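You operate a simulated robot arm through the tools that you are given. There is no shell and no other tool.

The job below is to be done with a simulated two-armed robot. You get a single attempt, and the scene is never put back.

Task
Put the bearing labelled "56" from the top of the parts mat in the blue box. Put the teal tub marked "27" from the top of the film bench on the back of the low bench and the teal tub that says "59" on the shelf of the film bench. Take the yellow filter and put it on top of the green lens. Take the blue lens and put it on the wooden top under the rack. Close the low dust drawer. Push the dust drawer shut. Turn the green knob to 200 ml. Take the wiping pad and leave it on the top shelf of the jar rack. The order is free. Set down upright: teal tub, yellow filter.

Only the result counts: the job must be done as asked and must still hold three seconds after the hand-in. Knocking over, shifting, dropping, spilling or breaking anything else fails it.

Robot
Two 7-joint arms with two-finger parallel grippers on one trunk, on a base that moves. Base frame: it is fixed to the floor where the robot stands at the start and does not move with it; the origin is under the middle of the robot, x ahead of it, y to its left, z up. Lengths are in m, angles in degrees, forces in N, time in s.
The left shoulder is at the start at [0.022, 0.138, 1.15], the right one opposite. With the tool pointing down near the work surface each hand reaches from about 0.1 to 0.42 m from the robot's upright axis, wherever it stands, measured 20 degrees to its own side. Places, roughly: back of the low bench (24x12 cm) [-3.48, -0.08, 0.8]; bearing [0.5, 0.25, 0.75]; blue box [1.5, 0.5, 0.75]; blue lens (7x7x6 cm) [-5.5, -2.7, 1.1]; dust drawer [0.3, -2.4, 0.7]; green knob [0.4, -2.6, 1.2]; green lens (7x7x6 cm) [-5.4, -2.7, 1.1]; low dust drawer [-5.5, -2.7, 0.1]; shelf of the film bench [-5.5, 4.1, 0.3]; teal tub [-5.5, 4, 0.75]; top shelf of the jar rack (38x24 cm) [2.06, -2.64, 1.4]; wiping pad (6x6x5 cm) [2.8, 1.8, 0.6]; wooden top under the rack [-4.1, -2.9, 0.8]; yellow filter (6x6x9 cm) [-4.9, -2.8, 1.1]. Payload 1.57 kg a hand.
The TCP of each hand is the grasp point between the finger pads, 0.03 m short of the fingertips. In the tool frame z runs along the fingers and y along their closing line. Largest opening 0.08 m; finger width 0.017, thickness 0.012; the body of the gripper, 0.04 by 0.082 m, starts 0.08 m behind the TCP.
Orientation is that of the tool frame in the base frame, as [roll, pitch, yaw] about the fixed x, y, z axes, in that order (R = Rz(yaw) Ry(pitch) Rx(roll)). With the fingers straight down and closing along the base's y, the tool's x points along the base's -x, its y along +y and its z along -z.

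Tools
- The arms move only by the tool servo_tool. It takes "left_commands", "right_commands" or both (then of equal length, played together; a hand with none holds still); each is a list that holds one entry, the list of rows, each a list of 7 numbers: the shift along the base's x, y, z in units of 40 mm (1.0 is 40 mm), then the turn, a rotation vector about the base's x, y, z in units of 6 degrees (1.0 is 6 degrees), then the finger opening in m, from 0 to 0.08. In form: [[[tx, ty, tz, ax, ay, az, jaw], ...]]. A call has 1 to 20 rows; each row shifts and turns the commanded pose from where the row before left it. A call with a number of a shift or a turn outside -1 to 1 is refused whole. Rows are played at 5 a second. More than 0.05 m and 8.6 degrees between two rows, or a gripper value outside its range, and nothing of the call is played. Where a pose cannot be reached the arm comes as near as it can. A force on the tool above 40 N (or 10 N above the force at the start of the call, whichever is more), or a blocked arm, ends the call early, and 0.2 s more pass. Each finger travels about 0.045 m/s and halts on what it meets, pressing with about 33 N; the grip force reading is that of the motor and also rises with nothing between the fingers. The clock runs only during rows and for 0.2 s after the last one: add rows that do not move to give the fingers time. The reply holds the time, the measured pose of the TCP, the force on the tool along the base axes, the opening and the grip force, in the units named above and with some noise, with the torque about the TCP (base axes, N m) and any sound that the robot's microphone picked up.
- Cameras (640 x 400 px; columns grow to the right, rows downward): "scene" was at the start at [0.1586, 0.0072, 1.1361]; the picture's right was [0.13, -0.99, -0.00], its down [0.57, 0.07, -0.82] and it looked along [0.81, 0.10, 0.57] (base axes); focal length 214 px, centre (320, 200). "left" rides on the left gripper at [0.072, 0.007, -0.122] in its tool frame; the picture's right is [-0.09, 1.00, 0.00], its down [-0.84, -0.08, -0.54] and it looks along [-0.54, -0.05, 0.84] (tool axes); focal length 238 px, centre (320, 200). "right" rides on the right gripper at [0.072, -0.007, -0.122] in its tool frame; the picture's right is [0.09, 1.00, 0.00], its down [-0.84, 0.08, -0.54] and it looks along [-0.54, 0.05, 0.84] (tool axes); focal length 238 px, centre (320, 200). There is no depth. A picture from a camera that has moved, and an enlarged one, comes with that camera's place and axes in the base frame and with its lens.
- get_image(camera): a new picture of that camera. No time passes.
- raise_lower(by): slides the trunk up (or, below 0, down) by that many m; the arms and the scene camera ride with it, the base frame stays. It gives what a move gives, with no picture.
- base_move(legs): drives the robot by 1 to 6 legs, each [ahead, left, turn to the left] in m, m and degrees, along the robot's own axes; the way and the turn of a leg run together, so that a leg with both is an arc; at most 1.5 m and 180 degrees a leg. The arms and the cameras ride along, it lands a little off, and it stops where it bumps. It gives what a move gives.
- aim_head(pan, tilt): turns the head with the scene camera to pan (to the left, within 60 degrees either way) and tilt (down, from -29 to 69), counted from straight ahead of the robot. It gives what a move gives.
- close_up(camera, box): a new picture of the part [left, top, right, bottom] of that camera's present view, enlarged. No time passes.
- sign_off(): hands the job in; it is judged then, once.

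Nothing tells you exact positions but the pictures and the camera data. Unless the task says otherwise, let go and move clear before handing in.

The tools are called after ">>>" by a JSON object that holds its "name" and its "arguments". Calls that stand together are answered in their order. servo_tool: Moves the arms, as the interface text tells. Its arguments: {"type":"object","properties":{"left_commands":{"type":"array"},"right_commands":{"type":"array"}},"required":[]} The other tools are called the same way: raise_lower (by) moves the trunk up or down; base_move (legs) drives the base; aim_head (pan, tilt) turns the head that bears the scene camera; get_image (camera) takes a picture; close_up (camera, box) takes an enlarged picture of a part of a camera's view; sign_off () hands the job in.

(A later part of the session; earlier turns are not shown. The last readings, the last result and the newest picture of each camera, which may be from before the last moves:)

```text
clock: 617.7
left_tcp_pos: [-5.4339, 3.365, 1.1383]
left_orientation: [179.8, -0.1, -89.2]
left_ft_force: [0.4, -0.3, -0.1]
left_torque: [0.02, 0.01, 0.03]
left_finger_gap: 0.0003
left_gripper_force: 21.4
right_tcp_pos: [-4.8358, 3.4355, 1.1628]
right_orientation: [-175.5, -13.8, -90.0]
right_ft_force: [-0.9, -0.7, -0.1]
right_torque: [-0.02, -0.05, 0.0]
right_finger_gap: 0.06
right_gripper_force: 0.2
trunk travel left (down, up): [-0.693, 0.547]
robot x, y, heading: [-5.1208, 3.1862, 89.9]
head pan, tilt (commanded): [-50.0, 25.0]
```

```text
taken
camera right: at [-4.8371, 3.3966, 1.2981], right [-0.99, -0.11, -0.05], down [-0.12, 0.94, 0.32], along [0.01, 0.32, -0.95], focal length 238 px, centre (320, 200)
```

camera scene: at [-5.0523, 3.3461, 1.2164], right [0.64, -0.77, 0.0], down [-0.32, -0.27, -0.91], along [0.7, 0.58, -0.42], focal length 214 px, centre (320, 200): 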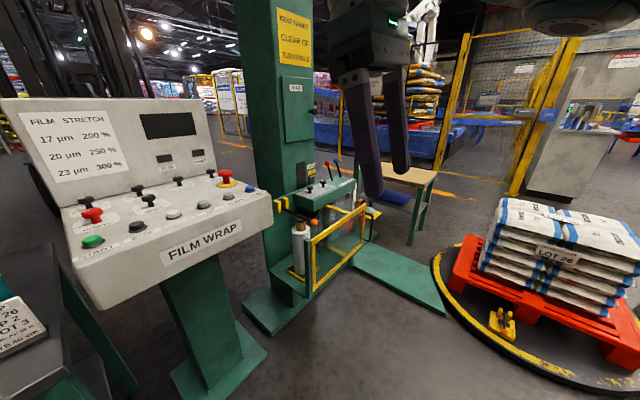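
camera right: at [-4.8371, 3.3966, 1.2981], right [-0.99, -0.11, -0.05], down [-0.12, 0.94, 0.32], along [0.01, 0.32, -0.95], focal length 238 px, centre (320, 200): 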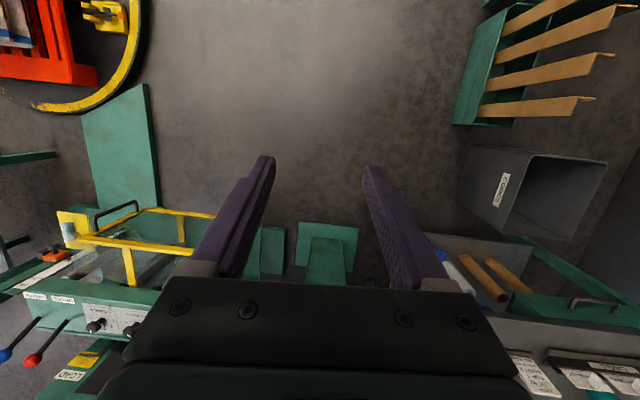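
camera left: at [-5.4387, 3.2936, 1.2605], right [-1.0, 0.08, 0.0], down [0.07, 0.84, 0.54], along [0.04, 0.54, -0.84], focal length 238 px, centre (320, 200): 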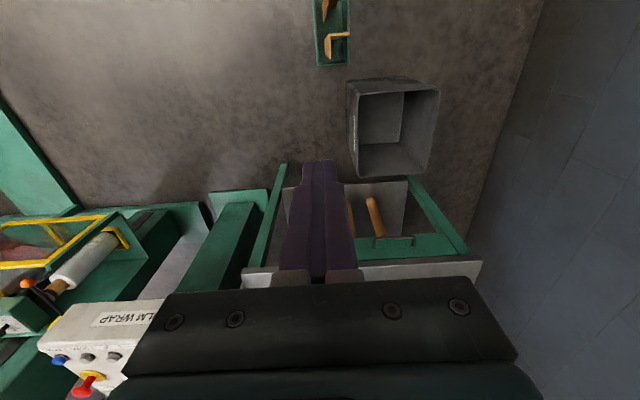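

No contact; it was just an arm limit. Now I'll extend the left hand forward, then drive around the cores bin to reach tub 59.

>>> {"name": "servo_tool", "arguments": {"left_commands": [[[0, 0.8, 0, 0, 0, 0, 0.04], [0, 0.8, 0, 0, 0, 0, 0.08], [0, 0.8, 0, 0, 0, 0, 0.08], [0, 0.8, 0, 0, 0, 0, 0.08], [0, 0.8, 0, 0, 0, 0, 0.08], [0, 0.8, 0, 0, 0, 0, 0.08], [0, 0.5, 0, 0, 0, 0, 0.08]]]}}

>>> {"name": "base_move", "arguments": {"legs": [[0.3, 0, 0], [0, 0.2, 0]]}}

>>> {"name": "aim_head", "arguments": {"pan": 15, "tilt": 35}}

>>> {"name": "get_image", "arguments": {"camera": "scene"}}

>>> {"name": "get_image", "arguments": {"camera": "left"}}

```text
clock: 618.6
left_tcp_pos: [-5.4227, 3.4645, 1.1159]
left_orientation: [-168.1, -0.8, -82.7]
left_ft_force: [-0.6, 0.1, -0.1]
left_torque: [0.03, 0.02, 0.02]
left_finger_gap: 0.079
left_gripper_force: 0.2
right_tcp_pos: [-4.8351, 3.435, 1.163]
right_orientation: [-175.6, -13.8, -89.9]
right_ft_force: [0.3, 0.1, 0.5]
right_torque: [-0.01, 0.03, 0.02]
right_finger_gap: 0.0599
right_gripper_force: 0.1
trunk travel left (down, up): [-0.693, 0.547]
robot x, y, heading: [-5.1197, 3.1872, 90.0]
head pan, tilt (commanded): [-50.0, 25.0]
stopped in row 4 (left hand): the arm was blocked; the commanded pose is now the measured one
```

```text
clock: 621.8
left_tcp_pos: [-5.6211, 3.7605, 1.1161]
left_orientation: [-168.3, -0.7, -82.5]
left_ft_force: [-0.6, -0.2, -0.9]
left_torque: [-0.01, 0.01, 0.01]
left_finger_gap: 0.0802
left_gripper_force: 0.1
right_tcp_pos: [-5.0318, 3.7362, 1.1626]
right_orientation: [-175.6, -13.8, -89.8]
right_ft_force: [0.3, -0.4, 0.9]
right_torque: [0.02, 0.02, -0.02]
right_finger_gap: 0.06
right_gripper_force: 0.1
trunk travel left (down, up): [-0.693, 0.547]
robot x, y, heading: [-5.3179, 3.4858, 90.2]
head pan, tilt (commanded): [-50.0, 25.0]
```

```text
clock: 623.2
left_tcp_pos: [-5.62, 3.7622, 1.1155]
left_orientation: [-168.2, -0.6, -82.4]
left_ft_force: [0.3, -0.4, 1.2]
left_torque: [-0.01, 0.02, 0.0]
left_finger_gap: 0.0801
left_gripper_force: 0.0
right_tcp_pos: [-5.0309, 3.7362, 1.1632]
right_orientation: [-175.7, -13.8, -89.8]
right_ft_force: [0.5, 0.3, 0.1]
right_torque: [0.05, 0.02, 0.01]
right_finger_gap: 0.06
right_gripper_force: 0.1
trunk travel left (down, up): [-0.693, 0.547]
robot x, y, heading: [-5.3155, 3.4896, 90.0]
head pan, tilt (commanded): [15.0, 35.0]
```

```text
taken
camera scene: at [-5.3427, 3.6707, 1.2006], right [0.97, 0.26, 0.0], down [0.15, -0.55, -0.82], along [-0.21, 0.79, -0.57], focal length 214 px, centre (320, 200)
```

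scene: 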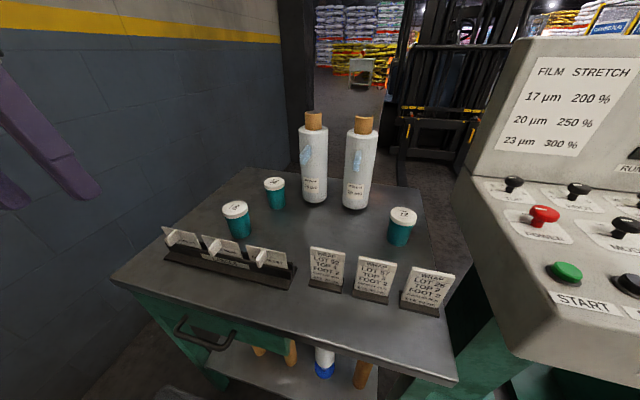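

```text
taken
camera left: at [-5.6428, 3.6884, 1.2339], right [-0.98, -0.04, -0.2], down [-0.15, 0.83, 0.54], along [0.15, 0.55, -0.82], focal length 238 px, centre (320, 200)
```

left: 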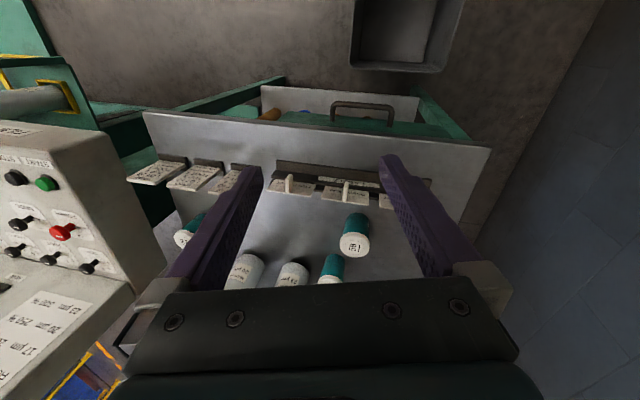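

The left arm stopped with a slight twist (its own limit again). I'll straighten it and move it to a comfortable spot before continuing.

>>> {"name": "servo_tool", "arguments": {"left_commands": [[[0, -0.1, -0.2, 0, 0.67, -0.42, 0.08], [0, -0.1, -0.2, 0, 0.67, -0.42, 0.08], [0, -0.1, -0.2, 0, 0.67, -0.42, 0.08], [0, 0, 0, 0, 0, 0, 0.08]]]}}

>>> {"name": "aim_head", "arguments": {"pan": 50, "tilt": 20}}

>>> {"name": "get_image", "arguments": {"camera": "scene"}}

```text
clock: 624.0
left_tcp_pos: [-5.6076, 3.7402, 1.0781]
left_orientation: [-171.5, -0.3, -84.8]
left_ft_force: [0.1, 0.2, -0.3]
left_torque: [0.03, 0.02, 0.0]
left_finger_gap: 0.08
left_gripper_force: 0.1
right_tcp_pos: [-5.0327, 3.7365, 1.1626]
right_orientation: [-175.5, -13.8, -89.6]
right_ft_force: [-0.6, 0.2, 0.1]
right_torque: [0.01, 0.0, -0.02]
right_finger_gap: 0.0599
right_gripper_force: 0.0
trunk travel left (down, up): [-0.693, 0.547]
robot x, y, heading: [-5.3171, 3.4866, 90.1]
head pan, tilt (commanded): [15.0, 35.0]
stopped in row 4 (left hand): the arm was blocked; the commanded pose is now the measured one
```

```text
clock: 625.0
left_tcp_pos: [-5.607, 3.7407, 1.0778]
left_orientation: [-171.4, -0.1, -84.9]
left_ft_force: [-0.7, 0.0, -1.3]
left_torque: [-0.02, -0.01, -0.02]
left_finger_gap: 0.08
left_gripper_force: 0.1
right_tcp_pos: [-5.0314, 3.7348, 1.1621]
right_orientation: [-175.6, -13.8, -89.8]
right_ft_force: [-1.1, -0.3, 0.2]
right_torque: [-0.02, 0.0, 0.01]
right_finger_gap: 0.0599
right_gripper_force: 0.0
trunk travel left (down, up): [-0.693, 0.547]
robot x, y, heading: [-5.3181, 3.4841, 90.2]
head pan, tilt (commanded): [50.0, 20.0]
```

```text
taken
camera scene: at [-5.3912, 3.6455, 1.2244], right [0.64, 0.77, 0.0], down [0.26, -0.22, -0.94], along [-0.72, 0.6, -0.34], focal length 214 px, centre (320, 200)
```

scene: 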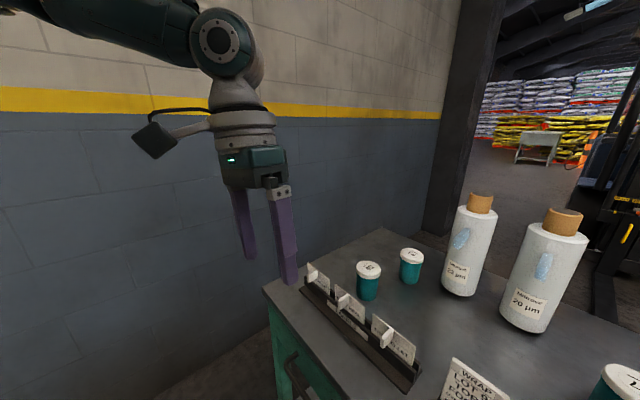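

>>> {"name": "servo_tool", "arguments": {"left_commands": [[[0.4, 0.1, 0, 0, 0, 0, 0.08], [0.4, 0.1, 0, 0, 0, 0, 0.08], [0.4, 0.1, 0, 0, 0.3, -0.2, 0.08], [0.4, 0.1, 0, 0, 0.3, -0.2, 0.08], [0.4, 0.1, 0, 0, 0.3, -0.2, 0.08], [0.4, 0.1, 0, 0, 0.3, -0.2, 0.08]]]}}

>>> {"name": "get_image", "arguments": {"camera": "scene"}}

```text
clock: 625.7
left_tcp_pos: [-5.5678, 3.7431, 1.071]
left_orientation: [-163.0, -1.4, -78.4]
left_ft_force: [0.0, 0.6, 0.3]
left_torque: [0.0, 0.02, 0.04]
left_finger_gap: 0.08
left_gripper_force: 0.0
right_tcp_pos: [-5.0325, 3.7363, 1.1629]
right_orientation: [-175.6, -13.7, -89.7]
right_ft_force: [-1.1, -0.7, 0.1]
right_torque: [-0.05, 0.03, 0.03]
right_finger_gap: 0.0602
right_gripper_force: 0.0
trunk travel left (down, up): [-0.693, 0.547]
robot x, y, heading: [-5.3168, 3.4862, 90.1]
head pan, tilt (commanded): [50.0, 20.0]
stopped in row 3 (left hand): the arm was blocked; the commanded pose is now the measured one
```

```text
taken
camera scene: at [-5.3913, 3.6454, 1.2245], right [0.64, 0.77, 0.0], down [0.26, -0.22, -0.94], along [-0.72, 0.6, -0.34], focal length 214 px, centre (320, 200)
```

scene: 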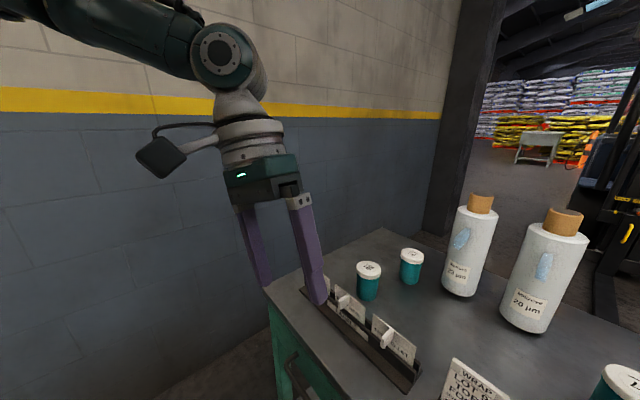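

The elbow is riding too high because the hand was close to shoulder height. I'll back off, lower the left hand well below the shoulder so the elbow drops, and straighten it.

>>> {"name": "base_move", "arguments": {"legs": [[0, -0.2, 0], [-0.35, 0, 0]]}}

>>> {"name": "servo_tool", "arguments": {"left_commands": [[[-0.2, -0.1, -0.7, 0, 0, 0, 0.08], [-0.2, -0.1, -0.7, 0, 0, 0, 0.08], [-0.2, -0.1, -0.7, 0, 0, 0, 0.08], [-0.2, -0.1, -0.7, 0, 0, 0, 0.08], [-0.2, 0, -0.7, 0, 0.4, -0.3, 0.08], [-0.2, 0, -0.7, 0, 0.4, -0.3, 0.08], [0, 0, -0.5, 0, 0.5, -0.4, 0.08], [0, 0, -0.5, 0, 0.5, -0.4, 0.08]]]}}

>>> {"name": "get_image", "arguments": {"camera": "scene"}}

```text
clock: 629.1
left_tcp_pos: [-5.3672, 3.3988, 1.0712]
left_orientation: [-163.0, -1.2, -78.5]
left_ft_force: [-1.0, 0.0, -0.1]
left_torque: [-0.01, -0.03, 0.0]
left_finger_gap: 0.0801
left_gripper_force: 0.2
right_tcp_pos: [-4.8306, 3.3901, 1.1625]
right_orientation: [-175.5, -13.7, -89.8]
right_ft_force: [-0.8, -0.2, 0.0]
right_torque: [-0.01, 0.0, 0.01]
right_finger_gap: 0.06
right_gripper_force: 0.0
trunk travel left (down, up): [-0.693, 0.547]
robot x, y, heading: [-5.1134, 3.1406, 90.1]
head pan, tilt (commanded): [50.0, 20.0]
```

```text
clock: 630.5
left_tcp_pos: [-5.4222, 3.3544, 0.929]
left_orientation: [-162.5, -2.7, -71.0]
left_ft_force: [-0.5, -1.1, -1.0]
left_torque: [0.0, 0.0, -0.02]
left_finger_gap: 0.0799
left_gripper_force: 0.0
left hand out of reach, approached as far as the arm can: row 5, 6
right_tcp_pos: [-4.8307, 3.3917, 1.1625]
right_orientation: [-175.7, -13.8, -89.8]
right_ft_force: [-0.5, 0.2, 0.1]
right_torque: [0.01, 0.02, 0.0]
right_finger_gap: 0.06
right_gripper_force: 0.1
trunk travel left (down, up): [-0.693, 0.547]
robot x, y, heading: [-5.1146, 3.1437, 90.1]
head pan, tilt (commanded): [50.0, 20.0]
stopped in row 6 (left hand): the arm was blocked; the commanded pose is now the measured one
```

```text
taken
camera scene: at [-5.1898, 3.3009, 1.2245], right [0.64, 0.77, 0.0], down [0.26, -0.22, -0.94], along [-0.72, 0.6, -0.34], focal length 214 px, centre (320, 200)
```

scene: 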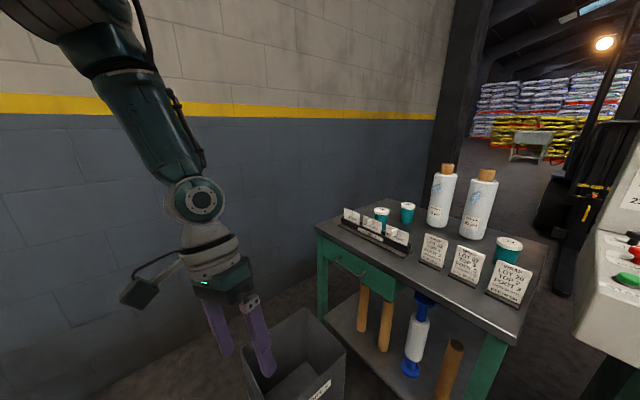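

The left elbow is still up. I'll go back to the open area, turn around, and swing the arm out straight and down there to reset it.

>>> {"name": "base_move", "arguments": {"legs": [[-0.3, -0.3, 0], [-0.4, 0, 0], [0, 0, 180]]}}

>>> {"name": "aim_head", "arguments": {"pan": 35, "tilt": 20}}

>>> {"name": "get_image", "arguments": {"camera": "scene"}}

```text
clock: 642.6
left_tcp_pos: [-4.5006, 2.2383, 0.9294]
left_orientation: [-162.6, -2.7, 111.5]
left_ft_force: [-0.9, -1.1, 0.1]
left_torque: [-0.01, 0.0, 0.02]
left_finger_gap: 0.0802
left_gripper_force: 0.0
right_tcp_pos: [-5.0905, 2.1778, 1.1622]
right_orientation: [-175.6, -13.8, 92.6]
right_ft_force: [1.0, 0.5, -0.4]
right_torque: [0.0, 0.03, -0.03]
right_finger_gap: 0.06
right_gripper_force: 0.0
trunk travel left (down, up): [-0.693, 0.547]
robot x, y, heading: [-4.8135, 2.4374, -87.7]
head pan, tilt (commanded): [50.0, 20.0]
```

```text
clock: 643.4
left_tcp_pos: [-4.5004, 2.2381, 0.9283]
left_orientation: [-162.6, -2.6, 111.4]
left_ft_force: [0.2, -0.3, 0.6]
left_torque: [0.0, 0.01, 0.02]
left_finger_gap: 0.0801
left_gripper_force: 0.1
right_tcp_pos: [-5.0896, 2.1771, 1.162]
right_orientation: [-175.6, -13.8, 92.7]
right_ft_force: [-0.2, 0.4, -0.9]
right_torque: [0.0, 0.04, 0.0]
right_finger_gap: 0.0599
right_gripper_force: 0.0
trunk travel left (down, up): [-0.693, 0.547]
robot x, y, heading: [-4.8173, 2.4376, -87.7]
head pan, tilt (commanded): [35.0, 20.0]
```

```text
taken
camera scene: at [-4.7569, 2.2639, 1.2245], right [-0.79, -0.61, 0.0], down [-0.21, 0.27, -0.94], along [0.57, -0.75, -0.34], focal length 214 px, centre (320, 200)
```

scene: 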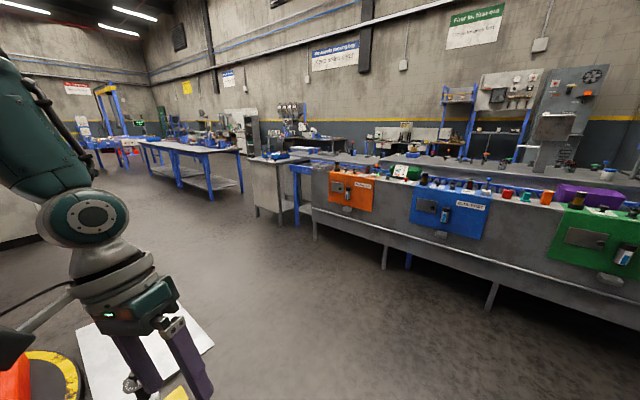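

>>> {"name": "servo_tool", "arguments": {"left_commands": [[[-0.18, -0.8, 0.41, 0.118, -0.3, -0.355, 0.04], [-0.18, -0.8, 0.41, 0.118, -0.3, -0.355, 0.0], [-0.18, -0.8, 0.41, 0.118, -0.3, -0.355, 0.0], [-0.18, -0.8, 0.41, 0.118, -0.3, -0.355, 0.0], [-0.18, -0.8, 0.41, 0.118, -0.3, -0.355, 0.0], [-0.18, -0.8, 0.41, 0.118, -0.3, -0.355, 0.0], [-0.18, -0.8, 0.41, 0.118, -0.3, -0.355, 0.0], [-0.18, -0.8, 0.41, 0.118, -0.3, -0.355, 0.0], [-0.18, -0.8, 0.41, 0.118, -0.3, -0.355, 0.0]]]}}

>>> {"name": "get_image", "arguments": {"camera": "scene"}}

```text
clock: 644.2
left_tcp_pos: [-4.4816, 2.2162, 0.9428]
left_orientation: [-169.3, -11.3, 117.6]
left_ft_force: [-0.3, -0.3, 0.0]
left_torque: [0.0, -0.01, -0.02]
left_finger_gap: 0.0066
left_gripper_force: 0.6
right_tcp_pos: [-5.0907, 2.1773, 1.1624]
right_orientation: [-175.6, -13.9, 92.6]
right_ft_force: [0.0, 0.4, 0.8]
right_torque: [-0.02, 0.01, -0.02]
right_finger_gap: 0.06
right_gripper_force: 0.0
trunk travel left (down, up): [-0.693, 0.547]
robot x, y, heading: [-4.8169, 2.4407, -87.7]
head pan, tilt (commanded): [35.0, 20.0]
stopped in row 4 (left hand): the arm was blocked; the commanded pose is now the measured one
```

```text
taken
camera scene: at [-4.7569, 2.2639, 1.2244], right [-0.79, -0.61, 0.0], down [-0.21, 0.27, -0.94], along [0.57, -0.75, -0.34], focal length 214 px, centre (320, 200)
```

scene: 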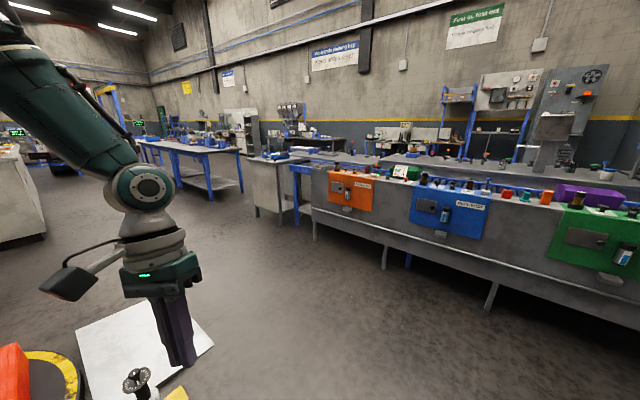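

>>> {"name": "base_move", "arguments": {"legs": [[0.5, 0, 0]]}}

>>> {"name": "servo_tool", "arguments": {"left_commands": [[[0.7, 0, 0, 0, 0, 0, 0.0], [0.7, 0, 0, 0, 0, 0, 0.0], [0.7, 0, 0, 0, 0, 0, 0.0], [0.7, 0, 0, 0, 0, 0, 0.0]]]}}

>>> {"name": "get_image", "arguments": {"camera": "scene"}}

```text
clock: 647.2
left_tcp_pos: [-4.4586, 1.711, 0.944]
left_orientation: [-168.7, -11.4, 118.3]
left_ft_force: [0.4, -0.1, -0.2]
left_torque: [0.0, -0.05, -0.01]
left_finger_gap: 0.0
left_gripper_force: 21.4
right_tcp_pos: [-5.0638, 1.6658, 1.1622]
right_orientation: [-175.7, -13.8, 93.1]
right_ft_force: [-0.4, 0.2, 0.2]
right_torque: [-0.03, 0.02, -0.02]
right_finger_gap: 0.0601
right_gripper_force: 0.0
trunk travel left (down, up): [-0.693, 0.547]
robot x, y, heading: [-4.7912, 1.9292, -87.0]
head pan, tilt (commanded): [35.0, 20.0]
```

```text
clock: 648.2
left_tcp_pos: [-4.3398, 1.7174, 0.9702]
left_orientation: [-168.5, -11.0, 118.4]
left_ft_force: [-0.1, 0.4, 0.8]
left_torque: [0.03, 0.0, 0.02]
left_finger_gap: 0.0
left_gripper_force: 21.2
left hand out of reach, approached as far as the arm can: row 1, 2, 3, 4
right_tcp_pos: [-5.0644, 1.6674, 1.1627]
right_orientation: [-175.6, -13.8, 93.1]
right_ft_force: [0.6, -0.6, 0.7]
right_torque: [0.02, 0.0, 0.0]
right_finger_gap: 0.0598
right_gripper_force: 0.1
trunk travel left (down, up): [-0.693, 0.547]
robot x, y, heading: [-4.7875, 1.93, -87.1]
head pan, tilt (commanded): [35.0, 20.0]
```

```text
taken
camera scene: at [-4.7315, 1.7565, 1.2245], right [-0.79, -0.61, 0.0], down [-0.21, 0.27, -0.94], along [0.58, -0.74, -0.34], focal length 214 px, centre (320, 200)
```

scene: 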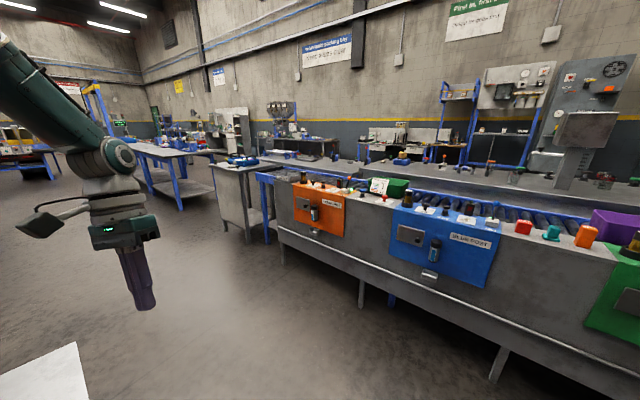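

>>> {"name": "servo_tool", "arguments": {"left_commands": [[[0.7, -0.2, 0.2, 0, 0, 0, 0.0], [0.7, -0.2, 0.2, 0, 0, 0, 0.0], [0.7, -0.2, 0, 0, 0, 0, 0.0], [0.3, -0.3, -0.5, 0, 0, 0, 0.0], [0, -0.3, -0.8, 0, 0, 0, 0.0], [0, -0.3, -0.8, 0, 0, 0, 0.0], [0, -0.3, -0.8, 0, 0, 0, 0.0], [0, -0.3, -0.8, 0, 0, 0, 0.0], [0, -0.3, -0.8, 0, 0, 0, 0.0], [0, 0, -0.8, 0, 0, 0, 0.0]]]}}

>>> {"name": "get_image", "arguments": {"camera": "scene"}}

```text
clock: 650.4
left_tcp_pos: [-4.3503, 1.744, 0.9495]
left_orientation: [-168.7, -11.3, 118.3]
left_ft_force: [1.0, 0.3, -0.1]
left_torque: [0.02, 0.02, 0.0]
left_finger_gap: 0.0002
left_gripper_force: 21.2
left hand out of reach, approached as far as the arm can: row 1, 2, 3, 4, 5, 6, 7, 8, 9, 10
right_tcp_pos: [-5.0636, 1.667, 1.1628]
right_orientation: [-175.6, -13.8, 93.0]
right_ft_force: [-0.1, 0.0, -0.1]
right_torque: [-0.02, 0.01, 0.01]
right_finger_gap: 0.0599
right_gripper_force: 0.0
trunk travel left (down, up): [-0.693, 0.547]
robot x, y, heading: [-4.792, 1.9322, -86.8]
head pan, tilt (commanded): [35.0, 20.0]
```

```text
taken
camera scene: at [-4.7316, 1.7565, 1.2245], right [-0.79, -0.61, 0.0], down [-0.21, 0.27, -0.94], along [0.58, -0.74, -0.34], focal length 214 px, centre (320, 200)
```

scene: 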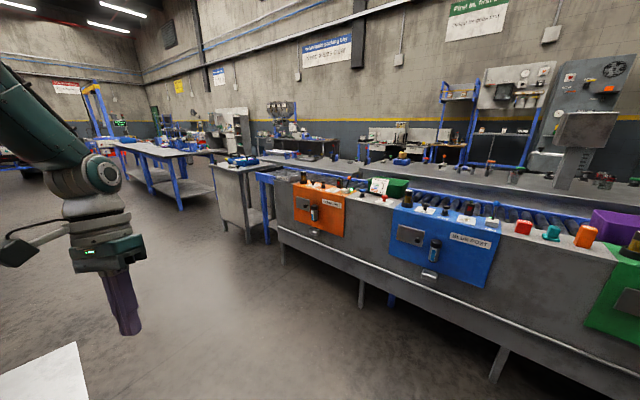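

The wrist is nearly straight with the forearm hanging from a raised elbow. I'll swing the forearm and hand forward together in an arc, which should free it.

>>> {"name": "servo_tool", "arguments": {"left_commands": [[[0, -0.86, 0.339, -0.833, 0, 0, 0.0], [0, -0.828, 0.412, -0.833, 0, 0, 0.0], [0, -0.789, 0.483, -0.833, 0, 0, 0.0], [0, -0.743, 0.55, -0.833, 0, 0, 0.0], [0, -0.693, 0.613, -0.833, 0, 0, 0.0], [0, -0.636, 0.67, -0.833, 0, 0, 0.0], [0, -0.576, 0.724, -0.833, 0, 0, 0.0], [0, -0.511, 0.772, -0.833, 0, 0, 0.0], [0, -0.441, 0.812, -0.833, 0, 0, 0.0], [0, -0.369, 0.848, -0.833, 0, 0, 0.0]]]}}

>>> {"name": "get_image", "arguments": {"camera": "scene"}}

```text
clock: 652.8
left_tcp_pos: [-4.3446, 1.505, 1.157]
left_orientation: [-146.0, 27.7, 123.4]
left_ft_force: [0.4, 0.7, 0.5]
left_torque: [-0.03, -0.02, -0.01]
left_finger_gap: 0.0001
left_gripper_force: 21.2
right_tcp_pos: [-5.0646, 1.6679, 1.1621]
right_orientation: [-175.6, -13.9, 93.1]
right_ft_force: [0.9, -0.2, -0.2]
right_torque: [0.02, 0.01, 0.0]
right_finger_gap: 0.0602
right_gripper_force: 0.1
trunk travel left (down, up): [-0.693, 0.547]
robot x, y, heading: [-4.791, 1.9325, -87.0]
head pan, tilt (commanded): [35.0, 20.0]
stopped in row 10 (left hand): the arm was blocked; the commanded pose is now the measured one
```

```text
taken
camera scene: at [-4.7316, 1.7566, 1.2244], right [-0.79, -0.61, 0.0], down [-0.21, 0.27, -0.94], along [0.58, -0.74, -0.34], focal length 214 px, centre (320, 200)
```

scene: 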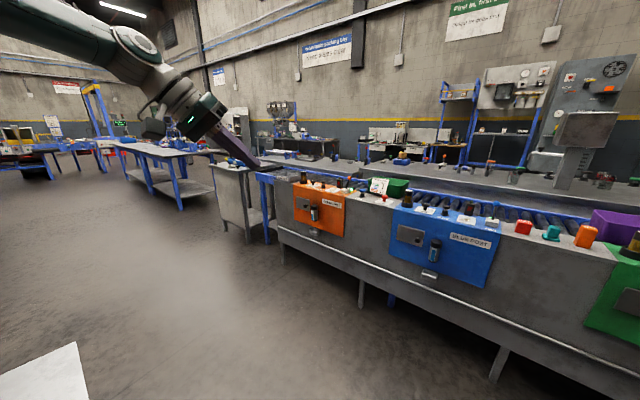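

The arm swung forward. Now I'll bend the wrist down to the normal straight-down orientation while bringing the hand inward.

>>> {"name": "servo_tool", "arguments": {"left_commands": [[[-0.2, 0.1, -0.3, 0.669, -0.433, -0.385, 0.0], [-0.4, 0.13, -0.436, 0.669, -0.433, -0.385, 0.0], [-0.54, 0.13, -0.436, 0.669, -0.433, -0.385, 0.0], [-0.54, 0.13, -0.436, 0.669, -0.433, -0.385, 0.0], [-0.54, 0.13, -0.436, 0.669, -0.433, -0.385, 0.0], [-0.54, 0.13, -0.436, 0.669, -0.433, -0.385, 0.0], [-0.54, 0.13, -0.436, 0.669, -0.433, -0.385, 0.0], [-0.54, 0.13, -0.436, 0.669, -0.433, -0.385, 0.0], [-0.54, 0.13, -0.436, 0.669, -0.433, -0.385, 0.0]]]}}

>>> {"name": "get_image", "arguments": {"camera": "scene"}}

```text
clock: 653.8
left_tcp_pos: [-4.3693, 1.5506, 1.0855]
left_orientation: [-156.7, 17.1, 118.1]
left_ft_force: [1.2, -0.4, 0.0]
left_torque: [-0.02, 0.0, 0.0]
left_finger_gap: 0.0
left_gripper_force: 21.8
right_tcp_pos: [-5.0643, 1.6675, 1.163]
right_orientation: [-175.6, -13.8, 93.2]
right_ft_force: [-0.6, 0.6, 0.2]
right_torque: [-0.02, -0.04, 0.02]
right_finger_gap: 0.06
right_gripper_force: 0.2
trunk travel left (down, up): [-0.693, 0.547]
robot x, y, heading: [-4.7922, 1.9295, -86.8]
head pan, tilt (commanded): [35.0, 20.0]
stopped in row 4 (left hand): the arm was blocked; the commanded pose is now the measured one
```

```text
taken
camera scene: at [-4.7315, 1.7565, 1.2245], right [-0.79, -0.61, 0.0], down [-0.21, 0.27, -0.94], along [0.58, -0.74, -0.34], focal length 214 px, centre (320, 200)
```

scene: 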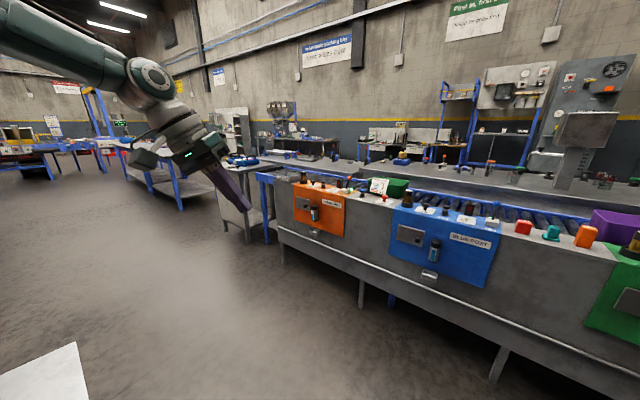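

>>> {"name": "servo_tool", "arguments": {"left_commands": [[[0, -0.4, -0.7, 0, 0, 0, 0.0], [0, -0.4, -0.7, 0, 0, 0, 0.0], [0, -0.4, -0.7, 0, 0, 0, 0.0], [0, -0.3, -0.7, 0, 0, 0, 0.0], [0, -0.2, -0.7, 0, 0, 0, 0.0], [0, -0.1, -0.7, 0, 0, 0, 0.0], [0, 0, -0.7, 0, 0, 0, 0.0], [0, 0, -0.7, 0, 0, 0, 0.0]]]}}

>>> {"name": "get_image", "arguments": {"camera": "scene"}}

```text
clock: 654.4
left_tcp_pos: [-4.3308, 1.5688, 1.0248]
left_orientation: [-153.6, 14.9, 128.5]
left_ft_force: [-0.3, -0.5, -0.1]
left_torque: [-0.01, -0.03, 0.03]
left_finger_gap: 0.0
left_gripper_force: 21.6
left hand out of reach, approached as far as the arm can: row 2, 3
right_tcp_pos: [-5.0648, 1.6683, 1.1635]
right_orientation: [-175.5, -13.7, 93.0]
right_ft_force: [-0.8, -1.0, 0.7]
right_torque: [0.01, 0.03, -0.01]
right_finger_gap: 0.0602
right_gripper_force: 0.1
trunk travel left (down, up): [-0.693, 0.547]
robot x, y, heading: [-4.7943, 1.925, -87.1]
head pan, tilt (commanded): [35.0, 20.0]
stopped in row 3 (left hand): the arm was blocked; the commanded pose is now the measured one
```

```text
taken
camera scene: at [-4.7315, 1.7566, 1.2245], right [-0.79, -0.62, 0.0], down [-0.21, 0.27, -0.94], along [0.58, -0.74, -0.34], focal length 214 px, centre (320, 200)
```

scene: 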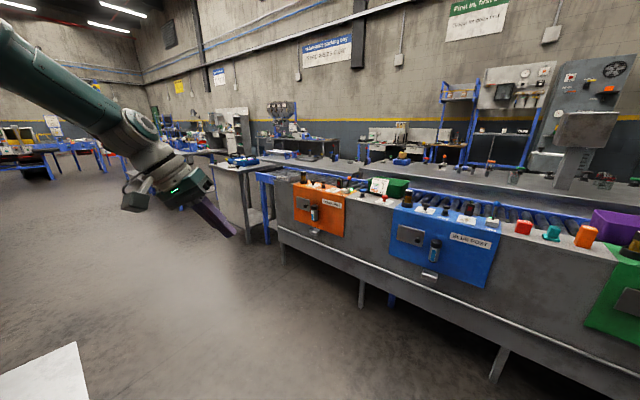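

It is the hand's yaw that hits a limit. Since tubs are round, any yaw will do: I'll turn the left hand 90° and level it, then see if it moves freely.

>>> {"name": "servo_tool", "arguments": {"left_commands": [[[0, 0, 0, 0.433, 0.026, 0.746, 0.0], [0, 0, 0, 0.433, 0.026, 0.746, 0.0], [0, 0, 0, 0.433, 0.026, 0.746, 0.0], [0, 0, 0, 0.433, 0.026, 0.746, 0.0], [0, 0, 0, 0.433, 0.026, 0.746, 0.0], [0, 0, 0, 0.433, 0.026, 0.746, 0.0], [0, 0, 0, 0.433, 0.026, 0.746, 0.0], [0, 0, 0, 0.433, 0.026, 0.746, 0.0], [0, 0, 0, 0.433, 0.026, 0.746, 0.0], [0, 0, 0, 0.433, 0.026, 0.746, 0.0], [0, 0, 0, 0.433, 0.026, 0.746, 0.0], [0, 0, 0, 0.433, 0.026, 0.746, 0.0]]]}}

>>> {"name": "servo_tool", "arguments": {"left_commands": [[[-0.5, 0, -0.1, 0, 0, 0, 0.0], [-0.5, 0, -0.1, 0, 0, 0, 0.0], [-0.5, 0, -0.1, 0, 0, 0, 0.0], [-0.5, 0, -0.1, 0, 0, 0, 0.0], [-0.5, 0, -0.1, 0, 0, 0, 0.0], [-0.5, 0, -0.1, 0, 0, 0, 0.0]]]}}

>>> {"name": "get_image", "arguments": {"camera": "scene"}}

```text
clock: 655.9
left_tcp_pos: [-4.3019, 1.6105, 1.0052]
left_orientation: [-165.0, 0.7, 163.2]
left_ft_force: [-0.7, 0.5, -1.8]
left_torque: [0.0, 0.02, 0.01]
left_finger_gap: 0.0
left_gripper_force: 21.4
right_tcp_pos: [-5.0638, 1.667, 1.1623]
right_orientation: [-175.6, -13.8, 93.3]
right_ft_force: [0.0, 0.7, 0.4]
right_torque: [0.02, 0.0, 0.03]
right_finger_gap: 0.06
right_gripper_force: 0.1
trunk travel left (down, up): [-0.693, 0.547]
robot x, y, heading: [-4.7909, 1.9336, -87.2]
head pan, tilt (commanded): [35.0, 20.0]
stopped in row 7 (left hand): the arm was blocked; the commanded pose is now the measured one
```

```text
clock: 657.2
left_tcp_pos: [-4.3882, 1.6621, 0.9516]
left_orientation: [-167.2, -4.3, 172.4]
left_ft_force: [0.5, -0.6, 0.0]
left_torque: [0.06, -0.01, 0.0]
left_finger_gap: 0.0001
left_gripper_force: 21.1
right_tcp_pos: [-5.0641, 1.6669, 1.1625]
right_orientation: [-175.6, -13.8, 93.1]
right_ft_force: [0.3, 0.5, 0.0]
right_torque: [0.0, 0.02, 0.01]
right_finger_gap: 0.0601
right_gripper_force: 0.0
trunk travel left (down, up): [-0.693, 0.547]
robot x, y, heading: [-4.7912, 1.9323, -87.1]
head pan, tilt (commanded): [35.0, 20.0]
stopped in row 6 (left hand): the arm was blocked; the commanded pose is now the measured one
```

```text
taken
camera scene: at [-4.7315, 1.7567, 1.2244], right [-0.79, -0.62, 0.0], down [-0.21, 0.27, -0.94], along [0.58, -0.74, -0.34], focal length 214 px, centre (320, 200)
```

scene: 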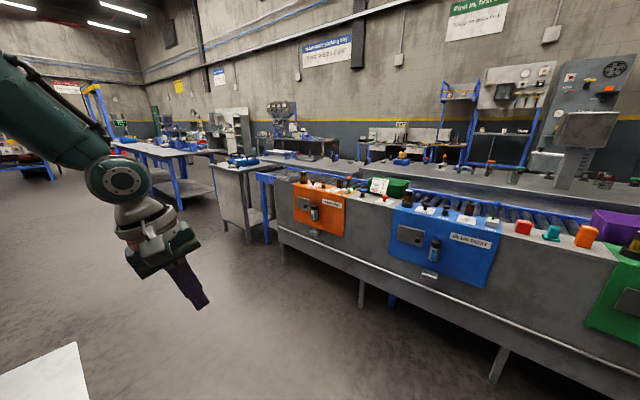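

The wrist is straight and on the wrong side of its bend. Rolling the hand a full turn about its own axis should exchange the two wrist rolls and free it; I'll do that here in the open.

>>> {"name": "servo_tool", "arguments": {"left_commands": [[[0, 0, 0, 0.102, 0.21, 0.972, 0.0], [0, 0, 0, 0.102, 0.21, 0.972, 0.0], [0, 0, 0, 0.102, 0.21, 0.972, 0.0], [0, 0, 0, 0.102, 0.21, 0.972, 0.0], [0, 0, 0, 0.102, 0.21, 0.972, 0.0], [0, 0, 0, 0.102, 0.21, 0.972, 0.0], [0, 0, 0, 0.102, 0.21, 0.972, 0.0], [0, 0, 0, 0.102, 0.21, 0.972, 0.0], [0, 0, 0, 0.102, 0.21, 0.972, 0.0], [0, 0, 0, 0.102, 0.21, 0.972, 0.0], [0, 0, 0, 0.102, 0.21, 0.972, 0.0], [0, 0, 0, 0.102, 0.21, 0.972, 0.0], [0, 0, 0, 0.102, 0.21, 0.972, 0.0], [0, 0, 0, 0.102, 0.21, 0.972, 0.0], [0, 0, 0, 0.102, 0.21, 0.972, 0.0]]]}}

>>> {"name": "get_image", "arguments": {"camera": "scene"}}

```text
clock: 660.4
left_tcp_pos: [-4.385, 1.6716, 0.9481]
left_orientation: [174.0, -12.7, -92.3]
left_ft_force: [-0.1, 0.2, -0.2]
left_torque: [0.01, 0.02, 0.02]
left_finger_gap: 0.0
left_gripper_force: 21.3
right_tcp_pos: [-5.0639, 1.6681, 1.1624]
right_orientation: [-175.6, -13.8, 93.0]
right_ft_force: [-0.1, -0.6, 1.1]
right_torque: [0.01, 0.04, 0.0]
right_finger_gap: 0.0599
right_gripper_force: 0.1
trunk travel left (down, up): [-0.693, 0.547]
robot x, y, heading: [-4.7926, 1.9304, -86.9]
head pan, tilt (commanded): [35.0, 20.0]
```

```text
taken
camera scene: at [-4.7315, 1.7567, 1.2244], right [-0.79, -0.62, 0.0], down [-0.21, 0.27, -0.94], along [0.58, -0.74, -0.34], focal length 214 px, centre (320, 200)
```

scene: 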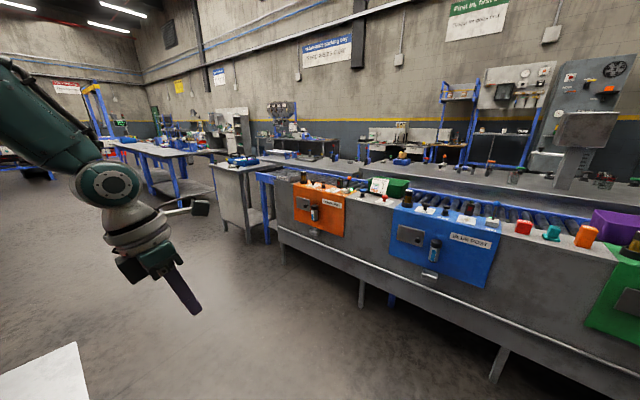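

>>> {"name": "servo_tool", "arguments": {"left_commands": [[[0, 0, 0, 0.515, -0.27, 0, 0.0], [0, 0, 0, 0.515, -0.27, 0, 0.0], [0, 0, 0, 0.515, -0.27, 0, 0.0], [0, 0, 0, 0.515, -0.27, 0, 0.0], [-0.5, 0, -0.1, 0, 0, 0, 0.0], [-0.5, 0, -0.1, 0, 0, 0, 0.0], [-0.5, 0, -0.1, 0, 0, 0, 0.0], [-0.5, -0.2, -0.1, 0, 0, 0, 0.0]]]}}

>>> {"name": "get_image", "arguments": {"camera": "scene"}}

```text
clock: 660.9
left_tcp_pos: [-4.379, 1.692, 0.9384]
left_orientation: [173.2, -8.5, -87.4]
left_ft_force: [0.8, -0.5, 0.6]
left_torque: [0.02, -0.05, 0.01]
left_finger_gap: 0.0001
left_gripper_force: 21.0
right_tcp_pos: [-5.064, 1.6671, 1.1632]
right_orientation: [-175.6, -13.8, 93.2]
right_ft_force: [-0.9, 0.3, -0.4]
right_torque: [0.01, -0.01, 0.0]
right_finger_gap: 0.0601
right_gripper_force: 0.0
trunk travel left (down, up): [-0.693, 0.547]
robot x, y, heading: [-4.7906, 1.9288, -87.0]
head pan, tilt (commanded): [35.0, 20.0]
stopped in row 2 (left hand): the arm was blocked; the commanded pose is now the measured one
```

```text
taken
camera scene: at [-4.7315, 1.7566, 1.2245], right [-0.79, -0.62, 0.0], down [-0.21, 0.27, -0.94], along [0.58, -0.74, -0.34], focal length 214 px, centre (320, 200)
```

scene: 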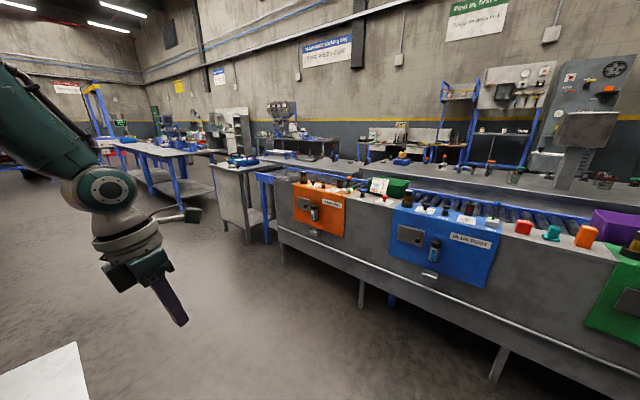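

>>> {"name": "servo_tool", "arguments": {"left_commands": [[[0, 0, 0, 0.1, 0.18, 0.977, 0.0], [0, 0, 0, 0.1, 0.18, 0.977, 0.0], [0, 0, 0, 0.1, 0.18, 0.977, 0.0], [0, 0, 0, 0.1, 0.18, 0.977, 0.0], [0, 0, 0, 0.1, 0.18, 0.977, 0.0], [0, 0, 0, 0.1, 0.18, 0.977, 0.0], [0, 0, 0, 0.1, 0.18, 0.977, 0.0], [0, 0, 0, 0.1, 0.18, 0.977, 0.0], [0, 0, 0, 0.1, 0.18, 0.977, 0.0], [0, 0, 0, 0.1, 0.18, 0.977, 0.0], [0, 0, 0, 0.1, 0.18, 0.977, 0.0], [0, 0, 0, 0.1, 0.18, 0.977, 0.0], [0, 0, 0, 0.1, 0.18, 0.977, 0.0], [0, 0, 0, 0.1, 0.18, 0.977, 0.0], [0, 0, 0, 0.1, 0.18, 0.977, 0.0], [0, 0, 0, 0.1, 0.18, 0.977, 0.0], [0, 0, 0, 0.1, 0.18, 0.977, 0.0], [0, 0, 0, 0.1, 0.18, 0.977, 0.0], [0, 0, 0, 0.1, 0.18, 0.977, 0.0], [0, 0, 0, 0.1, 0.18, 0.977, 0.0]]]}}

>>> {"name": "get_image", "arguments": {"camera": "scene"}}

```text
clock: 665.1
left_tcp_pos: [-4.2322, 1.9209, 0.8636]
left_orientation: [169.2, 7.5, 0.3]
left_ft_force: [-0.6, 0.3, -0.2]
left_torque: [0.0, -0.02, 0.02]
left_finger_gap: 0.0001
left_gripper_force: 21.5
left hand out of reach, approached as far as the arm can: row 6, 7, 8, 9, 10, 11, 12, 13, 14, 15, 16, 17, 18, 19, 20
right_tcp_pos: [-5.065, 1.6676, 1.1623]
right_orientation: [-175.6, -13.8, 93.2]
right_ft_force: [-0.1, 0.5, 0.1]
right_torque: [-0.03, 0.01, -0.03]
right_finger_gap: 0.06
right_gripper_force: 0.1
trunk travel left (down, up): [-0.693, 0.547]
robot x, y, heading: [-4.7908, 1.9317, -87.0]
head pan, tilt (commanded): [35.0, 20.0]
```

```text
taken
camera scene: at [-4.7315, 1.7566, 1.2245], right [-0.79, -0.62, 0.0], down [-0.21, 0.27, -0.94], along [0.58, -0.74, -0.34], focal length 214 px, centre (320, 200)
```

scene: 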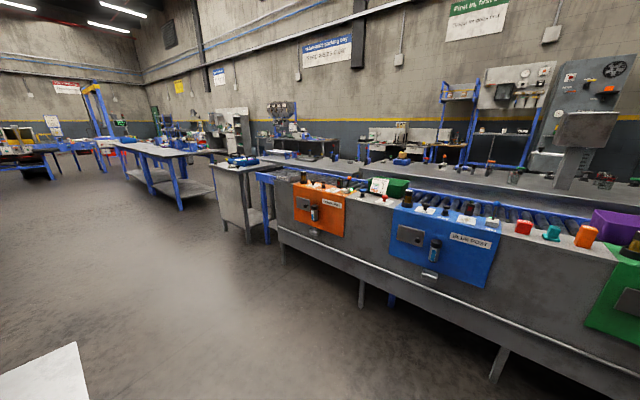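

>>> {"name": "aim_head", "arguments": {"pan": 60, "tilt": 30}}

>>> {"name": "get_image", "arguments": {"camera": "scene"}}

```text
clock: 666.0
left_tcp_pos: [-4.2313, 1.9197, 0.8644]
left_orientation: [169.1, 7.6, 0.3]
left_ft_force: [0.5, 0.0, 0.3]
left_torque: [-0.01, 0.0, 0.01]
left_finger_gap: 0.0
left_gripper_force: 21.7
right_tcp_pos: [-5.0643, 1.6672, 1.163]
right_orientation: [-175.6, -13.7, 93.1]
right_ft_force: [0.0, 0.2, 0.5]
right_torque: [-0.02, -0.02, 0.01]
right_finger_gap: 0.0598
right_gripper_force: 0.0
trunk travel left (down, up): [-0.693, 0.547]
robot x, y, heading: [-4.7943, 1.9297, -87.2]
head pan, tilt (commanded): [60.0, 30.0]
```

```text
taken
camera scene: at [-4.7082, 1.7889, 1.2084], right [-0.46, -0.89, 0.0], down [-0.44, 0.23, -0.87], along [0.77, -0.39, -0.5], focal length 214 px, centre (320, 200)
```

scene: 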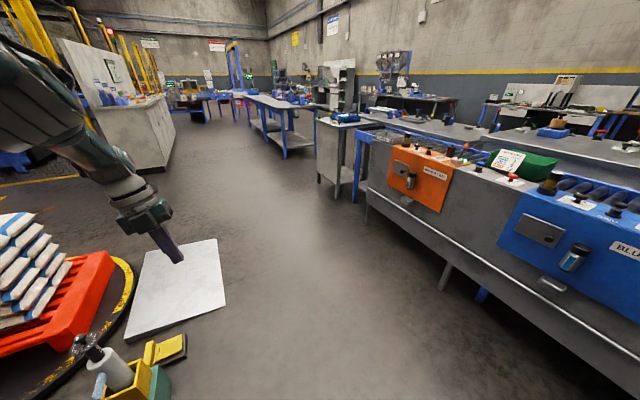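

>>> {"name": "servo_tool", "arguments": {"left_commands": [[[0, -0.85, 0.2, 0, 0, 0, 0.0], [0, -0.85, 0.2, 0, 0, 0, 0.0], [0, -0.85, 0.2, 0, 0, 0, 0.0], [-0.3, -0.8, 0.2, 0, 0, 0, 0.0], [-0.5, -0.8, 0.2, 0, 0, 0, 0.0], [-0.5, -0.8, 0, 0, 0, 0, 0.0], [-0.5, -0.5, 0, 0, 0, 0, 0.0], [-0.5, -0.3, 0, 0, 0, 0, 0.0], [-0.5, 0, 0, 0, 0, 0, 0.0], [-0.5, 0, 0, 0, 0, 0, 0.0]]]}}

>>> {"name": "get_image", "arguments": {"camera": "scene"}}

```text
clock: 668.2
left_tcp_pos: [-4.2441, 1.9061, 0.8475]
left_orientation: [169.2, 7.7, 0.3]
left_ft_force: [-0.4, -0.2, 0.0]
left_torque: [-0.02, 0.0, -0.01]
left_finger_gap: 0.0001
left_gripper_force: 21.1
left hand out of reach, approached as far as the arm can: row 1, 2, 3, 4, 5, 6, 7, 8, 9, 10
right_tcp_pos: [-5.0632, 1.6674, 1.1624]
right_orientation: [-175.6, -13.8, 93.1]
right_ft_force: [-0.2, 0.3, -0.1]
right_torque: [0.03, -0.01, -0.01]
right_finger_gap: 0.06
right_gripper_force: 0.0
trunk travel left (down, up): [-0.693, 0.547]
robot x, y, heading: [-4.7951, 1.9274, -87.1]
head pan, tilt (commanded): [60.0, 30.0]
```

```text
taken
camera scene: at [-4.7083, 1.7889, 1.2084], right [-0.45, -0.89, 0.0], down [-0.45, 0.23, -0.87], along [0.77, -0.39, -0.5], focal length 214 px, centre (320, 200)
```

scene: 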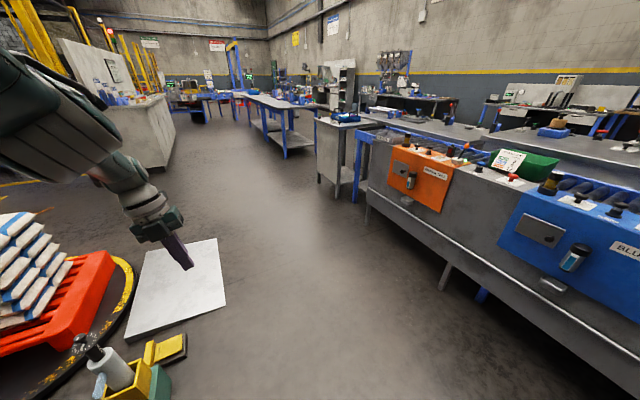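

I'll unwind the hand roll and then repeat the sequence that restored this arm earlier: swing the hand up through straight, roll around the forearm, and re-orient.

>>> {"name": "servo_tool", "arguments": {"left_commands": [[[0, 0, 0, -0.13, -0.187, -0.973, 0.0], [0, 0, 0, -0.13, -0.187, -0.973, 0.0], [0, 0, 0, -0.13, -0.187, -0.973, 0.0], [0, 0, 0, -0.13, -0.187, -0.973, 0.0], [0, 0, 0, -0.13, -0.187, -0.973, 0.0], [0, 0, 0, -0.13, -0.187, -0.973, 0.0], [0, 0, 0, -0.13, -0.187, -0.973, 0.0], [0, 0, 0, -0.13, -0.187, -0.973, 0.0], [0, 0, 0, -0.13, -0.187, -0.973, 0.0], [0, 0, 0, -0.13, -0.187, -0.973, 0.0], [0, 0, 0, -0.13, -0.187, -0.973, 0.0], [0, 0, 0, -0.13, -0.187, -0.973, 0.0], [0, 0, 0, -0.13, -0.187, -0.973, 0.0], [0, 0, 0, -0.13, -0.187, -0.973, 0.0], [0, 0, 0, -0.13, -0.187, -0.973, 0.0], [0, 0, 0, -0.13, -0.187, -0.973, 0.0]]]}}

>>> {"name": "servo_tool", "arguments": {"left_commands": [[[0, -0.6, 0.2, -0.13, -0.187, -0.973, 0.0], [0, -0.6, 0.2, -0.13, -0.187, -0.973, 0.0], [0, -0.6, 0.2, -0.13, -0.187, -0.973, 0.0], [0, -0.6, 0.2, -0.13, -0.187, -0.973, 0.0], [-0.2, -0.6, 0.2, -0.13, -0.187, -0.973, 0.0], [-0.2, -0.6, 0.2, -0.13, -0.187, -0.973, 0.0], [-0.2, -0.6, 0.2, -0.13, -0.187, -0.973, 0.0], [-0.2, -0.6, 0.2, -0.13, -0.187, -0.973, 0.0], [-0.2, -0.6, 0.2, -0.13, -0.187, -0.973, 0.0], [-0.2, -0.6, 0.2, -0.13, -0.187, -0.973, 0.0], [-0.2, -0.6, 0.2, 0, 0, 0, 0.0], [-0.2, -0.6, 0.2, 0, 0, 0, 0.0]]]}}

>>> {"name": "get_image", "arguments": {"camera": "scene"}}

```text
clock: 671.6
left_tcp_pos: [-4.2444, 1.9043, 0.8475]
left_orientation: [173.2, -11.4, -94.4]
left_ft_force: [-0.2, -0.2, -0.2]
left_torque: [0.02, 0.0, -0.05]
left_finger_gap: 0.0001
left_gripper_force: 21.4
right_tcp_pos: [-5.0642, 1.6673, 1.1625]
right_orientation: [-175.6, -13.8, 93.1]
right_ft_force: [0.3, -0.1, 0.1]
right_torque: [0.01, -0.01, -0.01]
right_finger_gap: 0.0601
right_gripper_force: 0.0
trunk travel left (down, up): [-0.693, 0.547]
robot x, y, heading: [-4.7907, 1.9314, -86.9]
head pan, tilt (commanded): [60.0, 30.0]
```

```text
clock: 674.2
left_tcp_pos: [-4.2915, 1.6136, 0.9311]
left_orientation: [-173.4, -11.6, -155.7]
left_ft_force: [0.8, -0.2, -1.2]
left_torque: [0.0, 0.01, 0.01]
left_finger_gap: 0.0003
left_gripper_force: 21.4
left hand out of reach, approached as far as the arm can: row 1, 2, 3, 5, 6, 7, 12
right_tcp_pos: [-5.0633, 1.6674, 1.1606]
right_orientation: [-175.6, -13.7, 93.1]
right_ft_force: [0.3, 0.1, 0.2]
right_torque: [-0.02, 0.02, 0.02]
right_finger_gap: 0.0598
right_gripper_force: 0.0
trunk travel left (down, up): [-0.693, 0.547]
robot x, y, heading: [-4.7931, 1.9319, -86.9]
head pan, tilt (commanded): [60.0, 30.0]
```

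```text
taken
camera scene: at [-4.7082, 1.7889, 1.2084], right [-0.45, -0.89, 0.0], down [-0.45, 0.23, -0.87], along [0.77, -0.39, -0.5], focal length 214 px, centre (320, 200)
```

scene: 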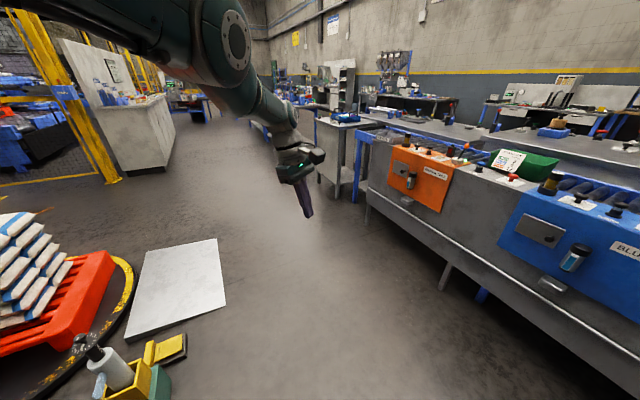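

>>> {"name": "servo_tool", "arguments": {"left_commands": [[[0, 0, -0.7, 0, 0, 0, 0.0], [0, 0, -0.7, 0, 0, 0, 0.0], [0, 0, -0.7, 0, 0, 0, 0.0], [0, 0, -0.7, 0, 0, 0, 0.0], [0, 0, -0.7, 0, 0, 0, 0.0], [0, 0, -0.7, 0, 0, 0, 0.0]]]}}

>>> {"name": "get_image", "arguments": {"camera": "scene"}}

```text
clock: 675.6
left_tcp_pos: [-4.3508, 1.6722, 0.8029]
left_orientation: [-173.5, -11.5, -155.6]
left_ft_force: [0.5, -0.3, -0.2]
left_torque: [-0.01, 0.0, -0.04]
left_finger_gap: 0.0
left_gripper_force: 21.2
left hand out of reach, approached as far as the arm can: row 1, 2, 3, 4, 5, 6
right_tcp_pos: [-5.064, 1.6677, 1.1622]
right_orientation: [-175.7, -13.7, 93.2]
right_ft_force: [0.3, 0.3, 0.6]
right_torque: [-0.01, 0.01, 0.0]
right_finger_gap: 0.0601
right_gripper_force: 0.1
trunk travel left (down, up): [-0.693, 0.547]
robot x, y, heading: [-4.7961, 1.9289, -87.0]
head pan, tilt (commanded): [60.0, 30.0]
```

```text
taken
camera scene: at [-4.7081, 1.7889, 1.2085], right [-0.45, -0.89, 0.0], down [-0.45, 0.23, -0.87], along [0.77, -0.39, -0.5], focal length 214 px, centre (320, 200)
```

scene: 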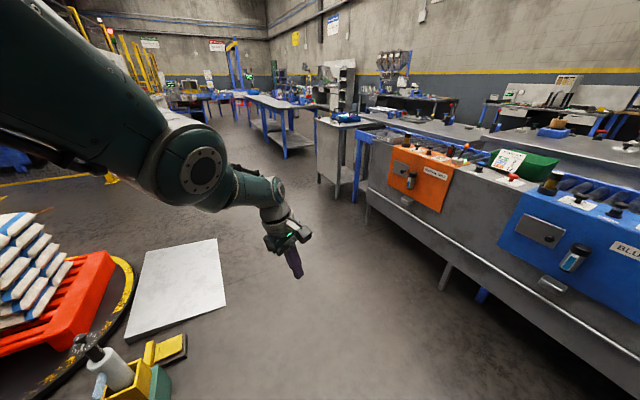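

The elbow has dropped. Now I'll bring the hand up and inward, letting the elbow bend the right way.

>>> {"name": "servo_tool", "arguments": {"left_commands": [[[-0.5, 0, 0, 0, 0, 0, 0.0], [-0.5, 0, 0.1, 0, 0, 0, 0.0], [-0.5, 0, 0.2, 0, 0, 0, 0.0], [-0.5, 0, 0.3, 0, 0, 0, 0.0], [-0.5, 0, 0.4, 0, 0, 0, 0.0], [-0.5, 0, 0.5, 0, 0, 0, 0.0], [-0.5, 0, 0.5, 0, 0, 0, 0.0], [-0.5, 0, 0.5, 0, 0, 0, 0.0]]]}}

>>> {"name": "get_image", "arguments": {"camera": "scene"}}

```text
clock: 677.4
left_tcp_pos: [-4.5111, 1.6703, 0.9033]
left_orientation: [-173.6, -11.4, -155.6]
left_ft_force: [0.6, -0.2, 0.1]
left_torque: [0.0, 0.01, 0.0]
left_finger_gap: 0.0
left_gripper_force: 21.2
right_tcp_pos: [-5.0634, 1.6664, 1.1615]
right_orientation: [-175.6, -13.8, 93.1]
right_ft_force: [0.2, 0.2, -0.1]
right_torque: [-0.03, 0.02, 0.0]
right_finger_gap: 0.06
right_gripper_force: 0.1
trunk travel left (down, up): [-0.693, 0.547]
robot x, y, heading: [-4.7935, 1.9291, -87.0]
head pan, tilt (commanded): [60.0, 30.0]
```

```text
taken
camera scene: at [-4.7083, 1.7889, 1.2084], right [-0.45, -0.89, 0.0], down [-0.45, 0.23, -0.87], along [0.77, -0.39, -0.5], focal length 214 px, centre (320, 200)
```

scene: 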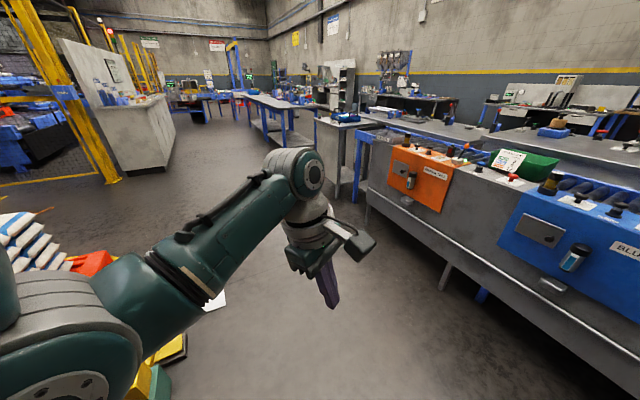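

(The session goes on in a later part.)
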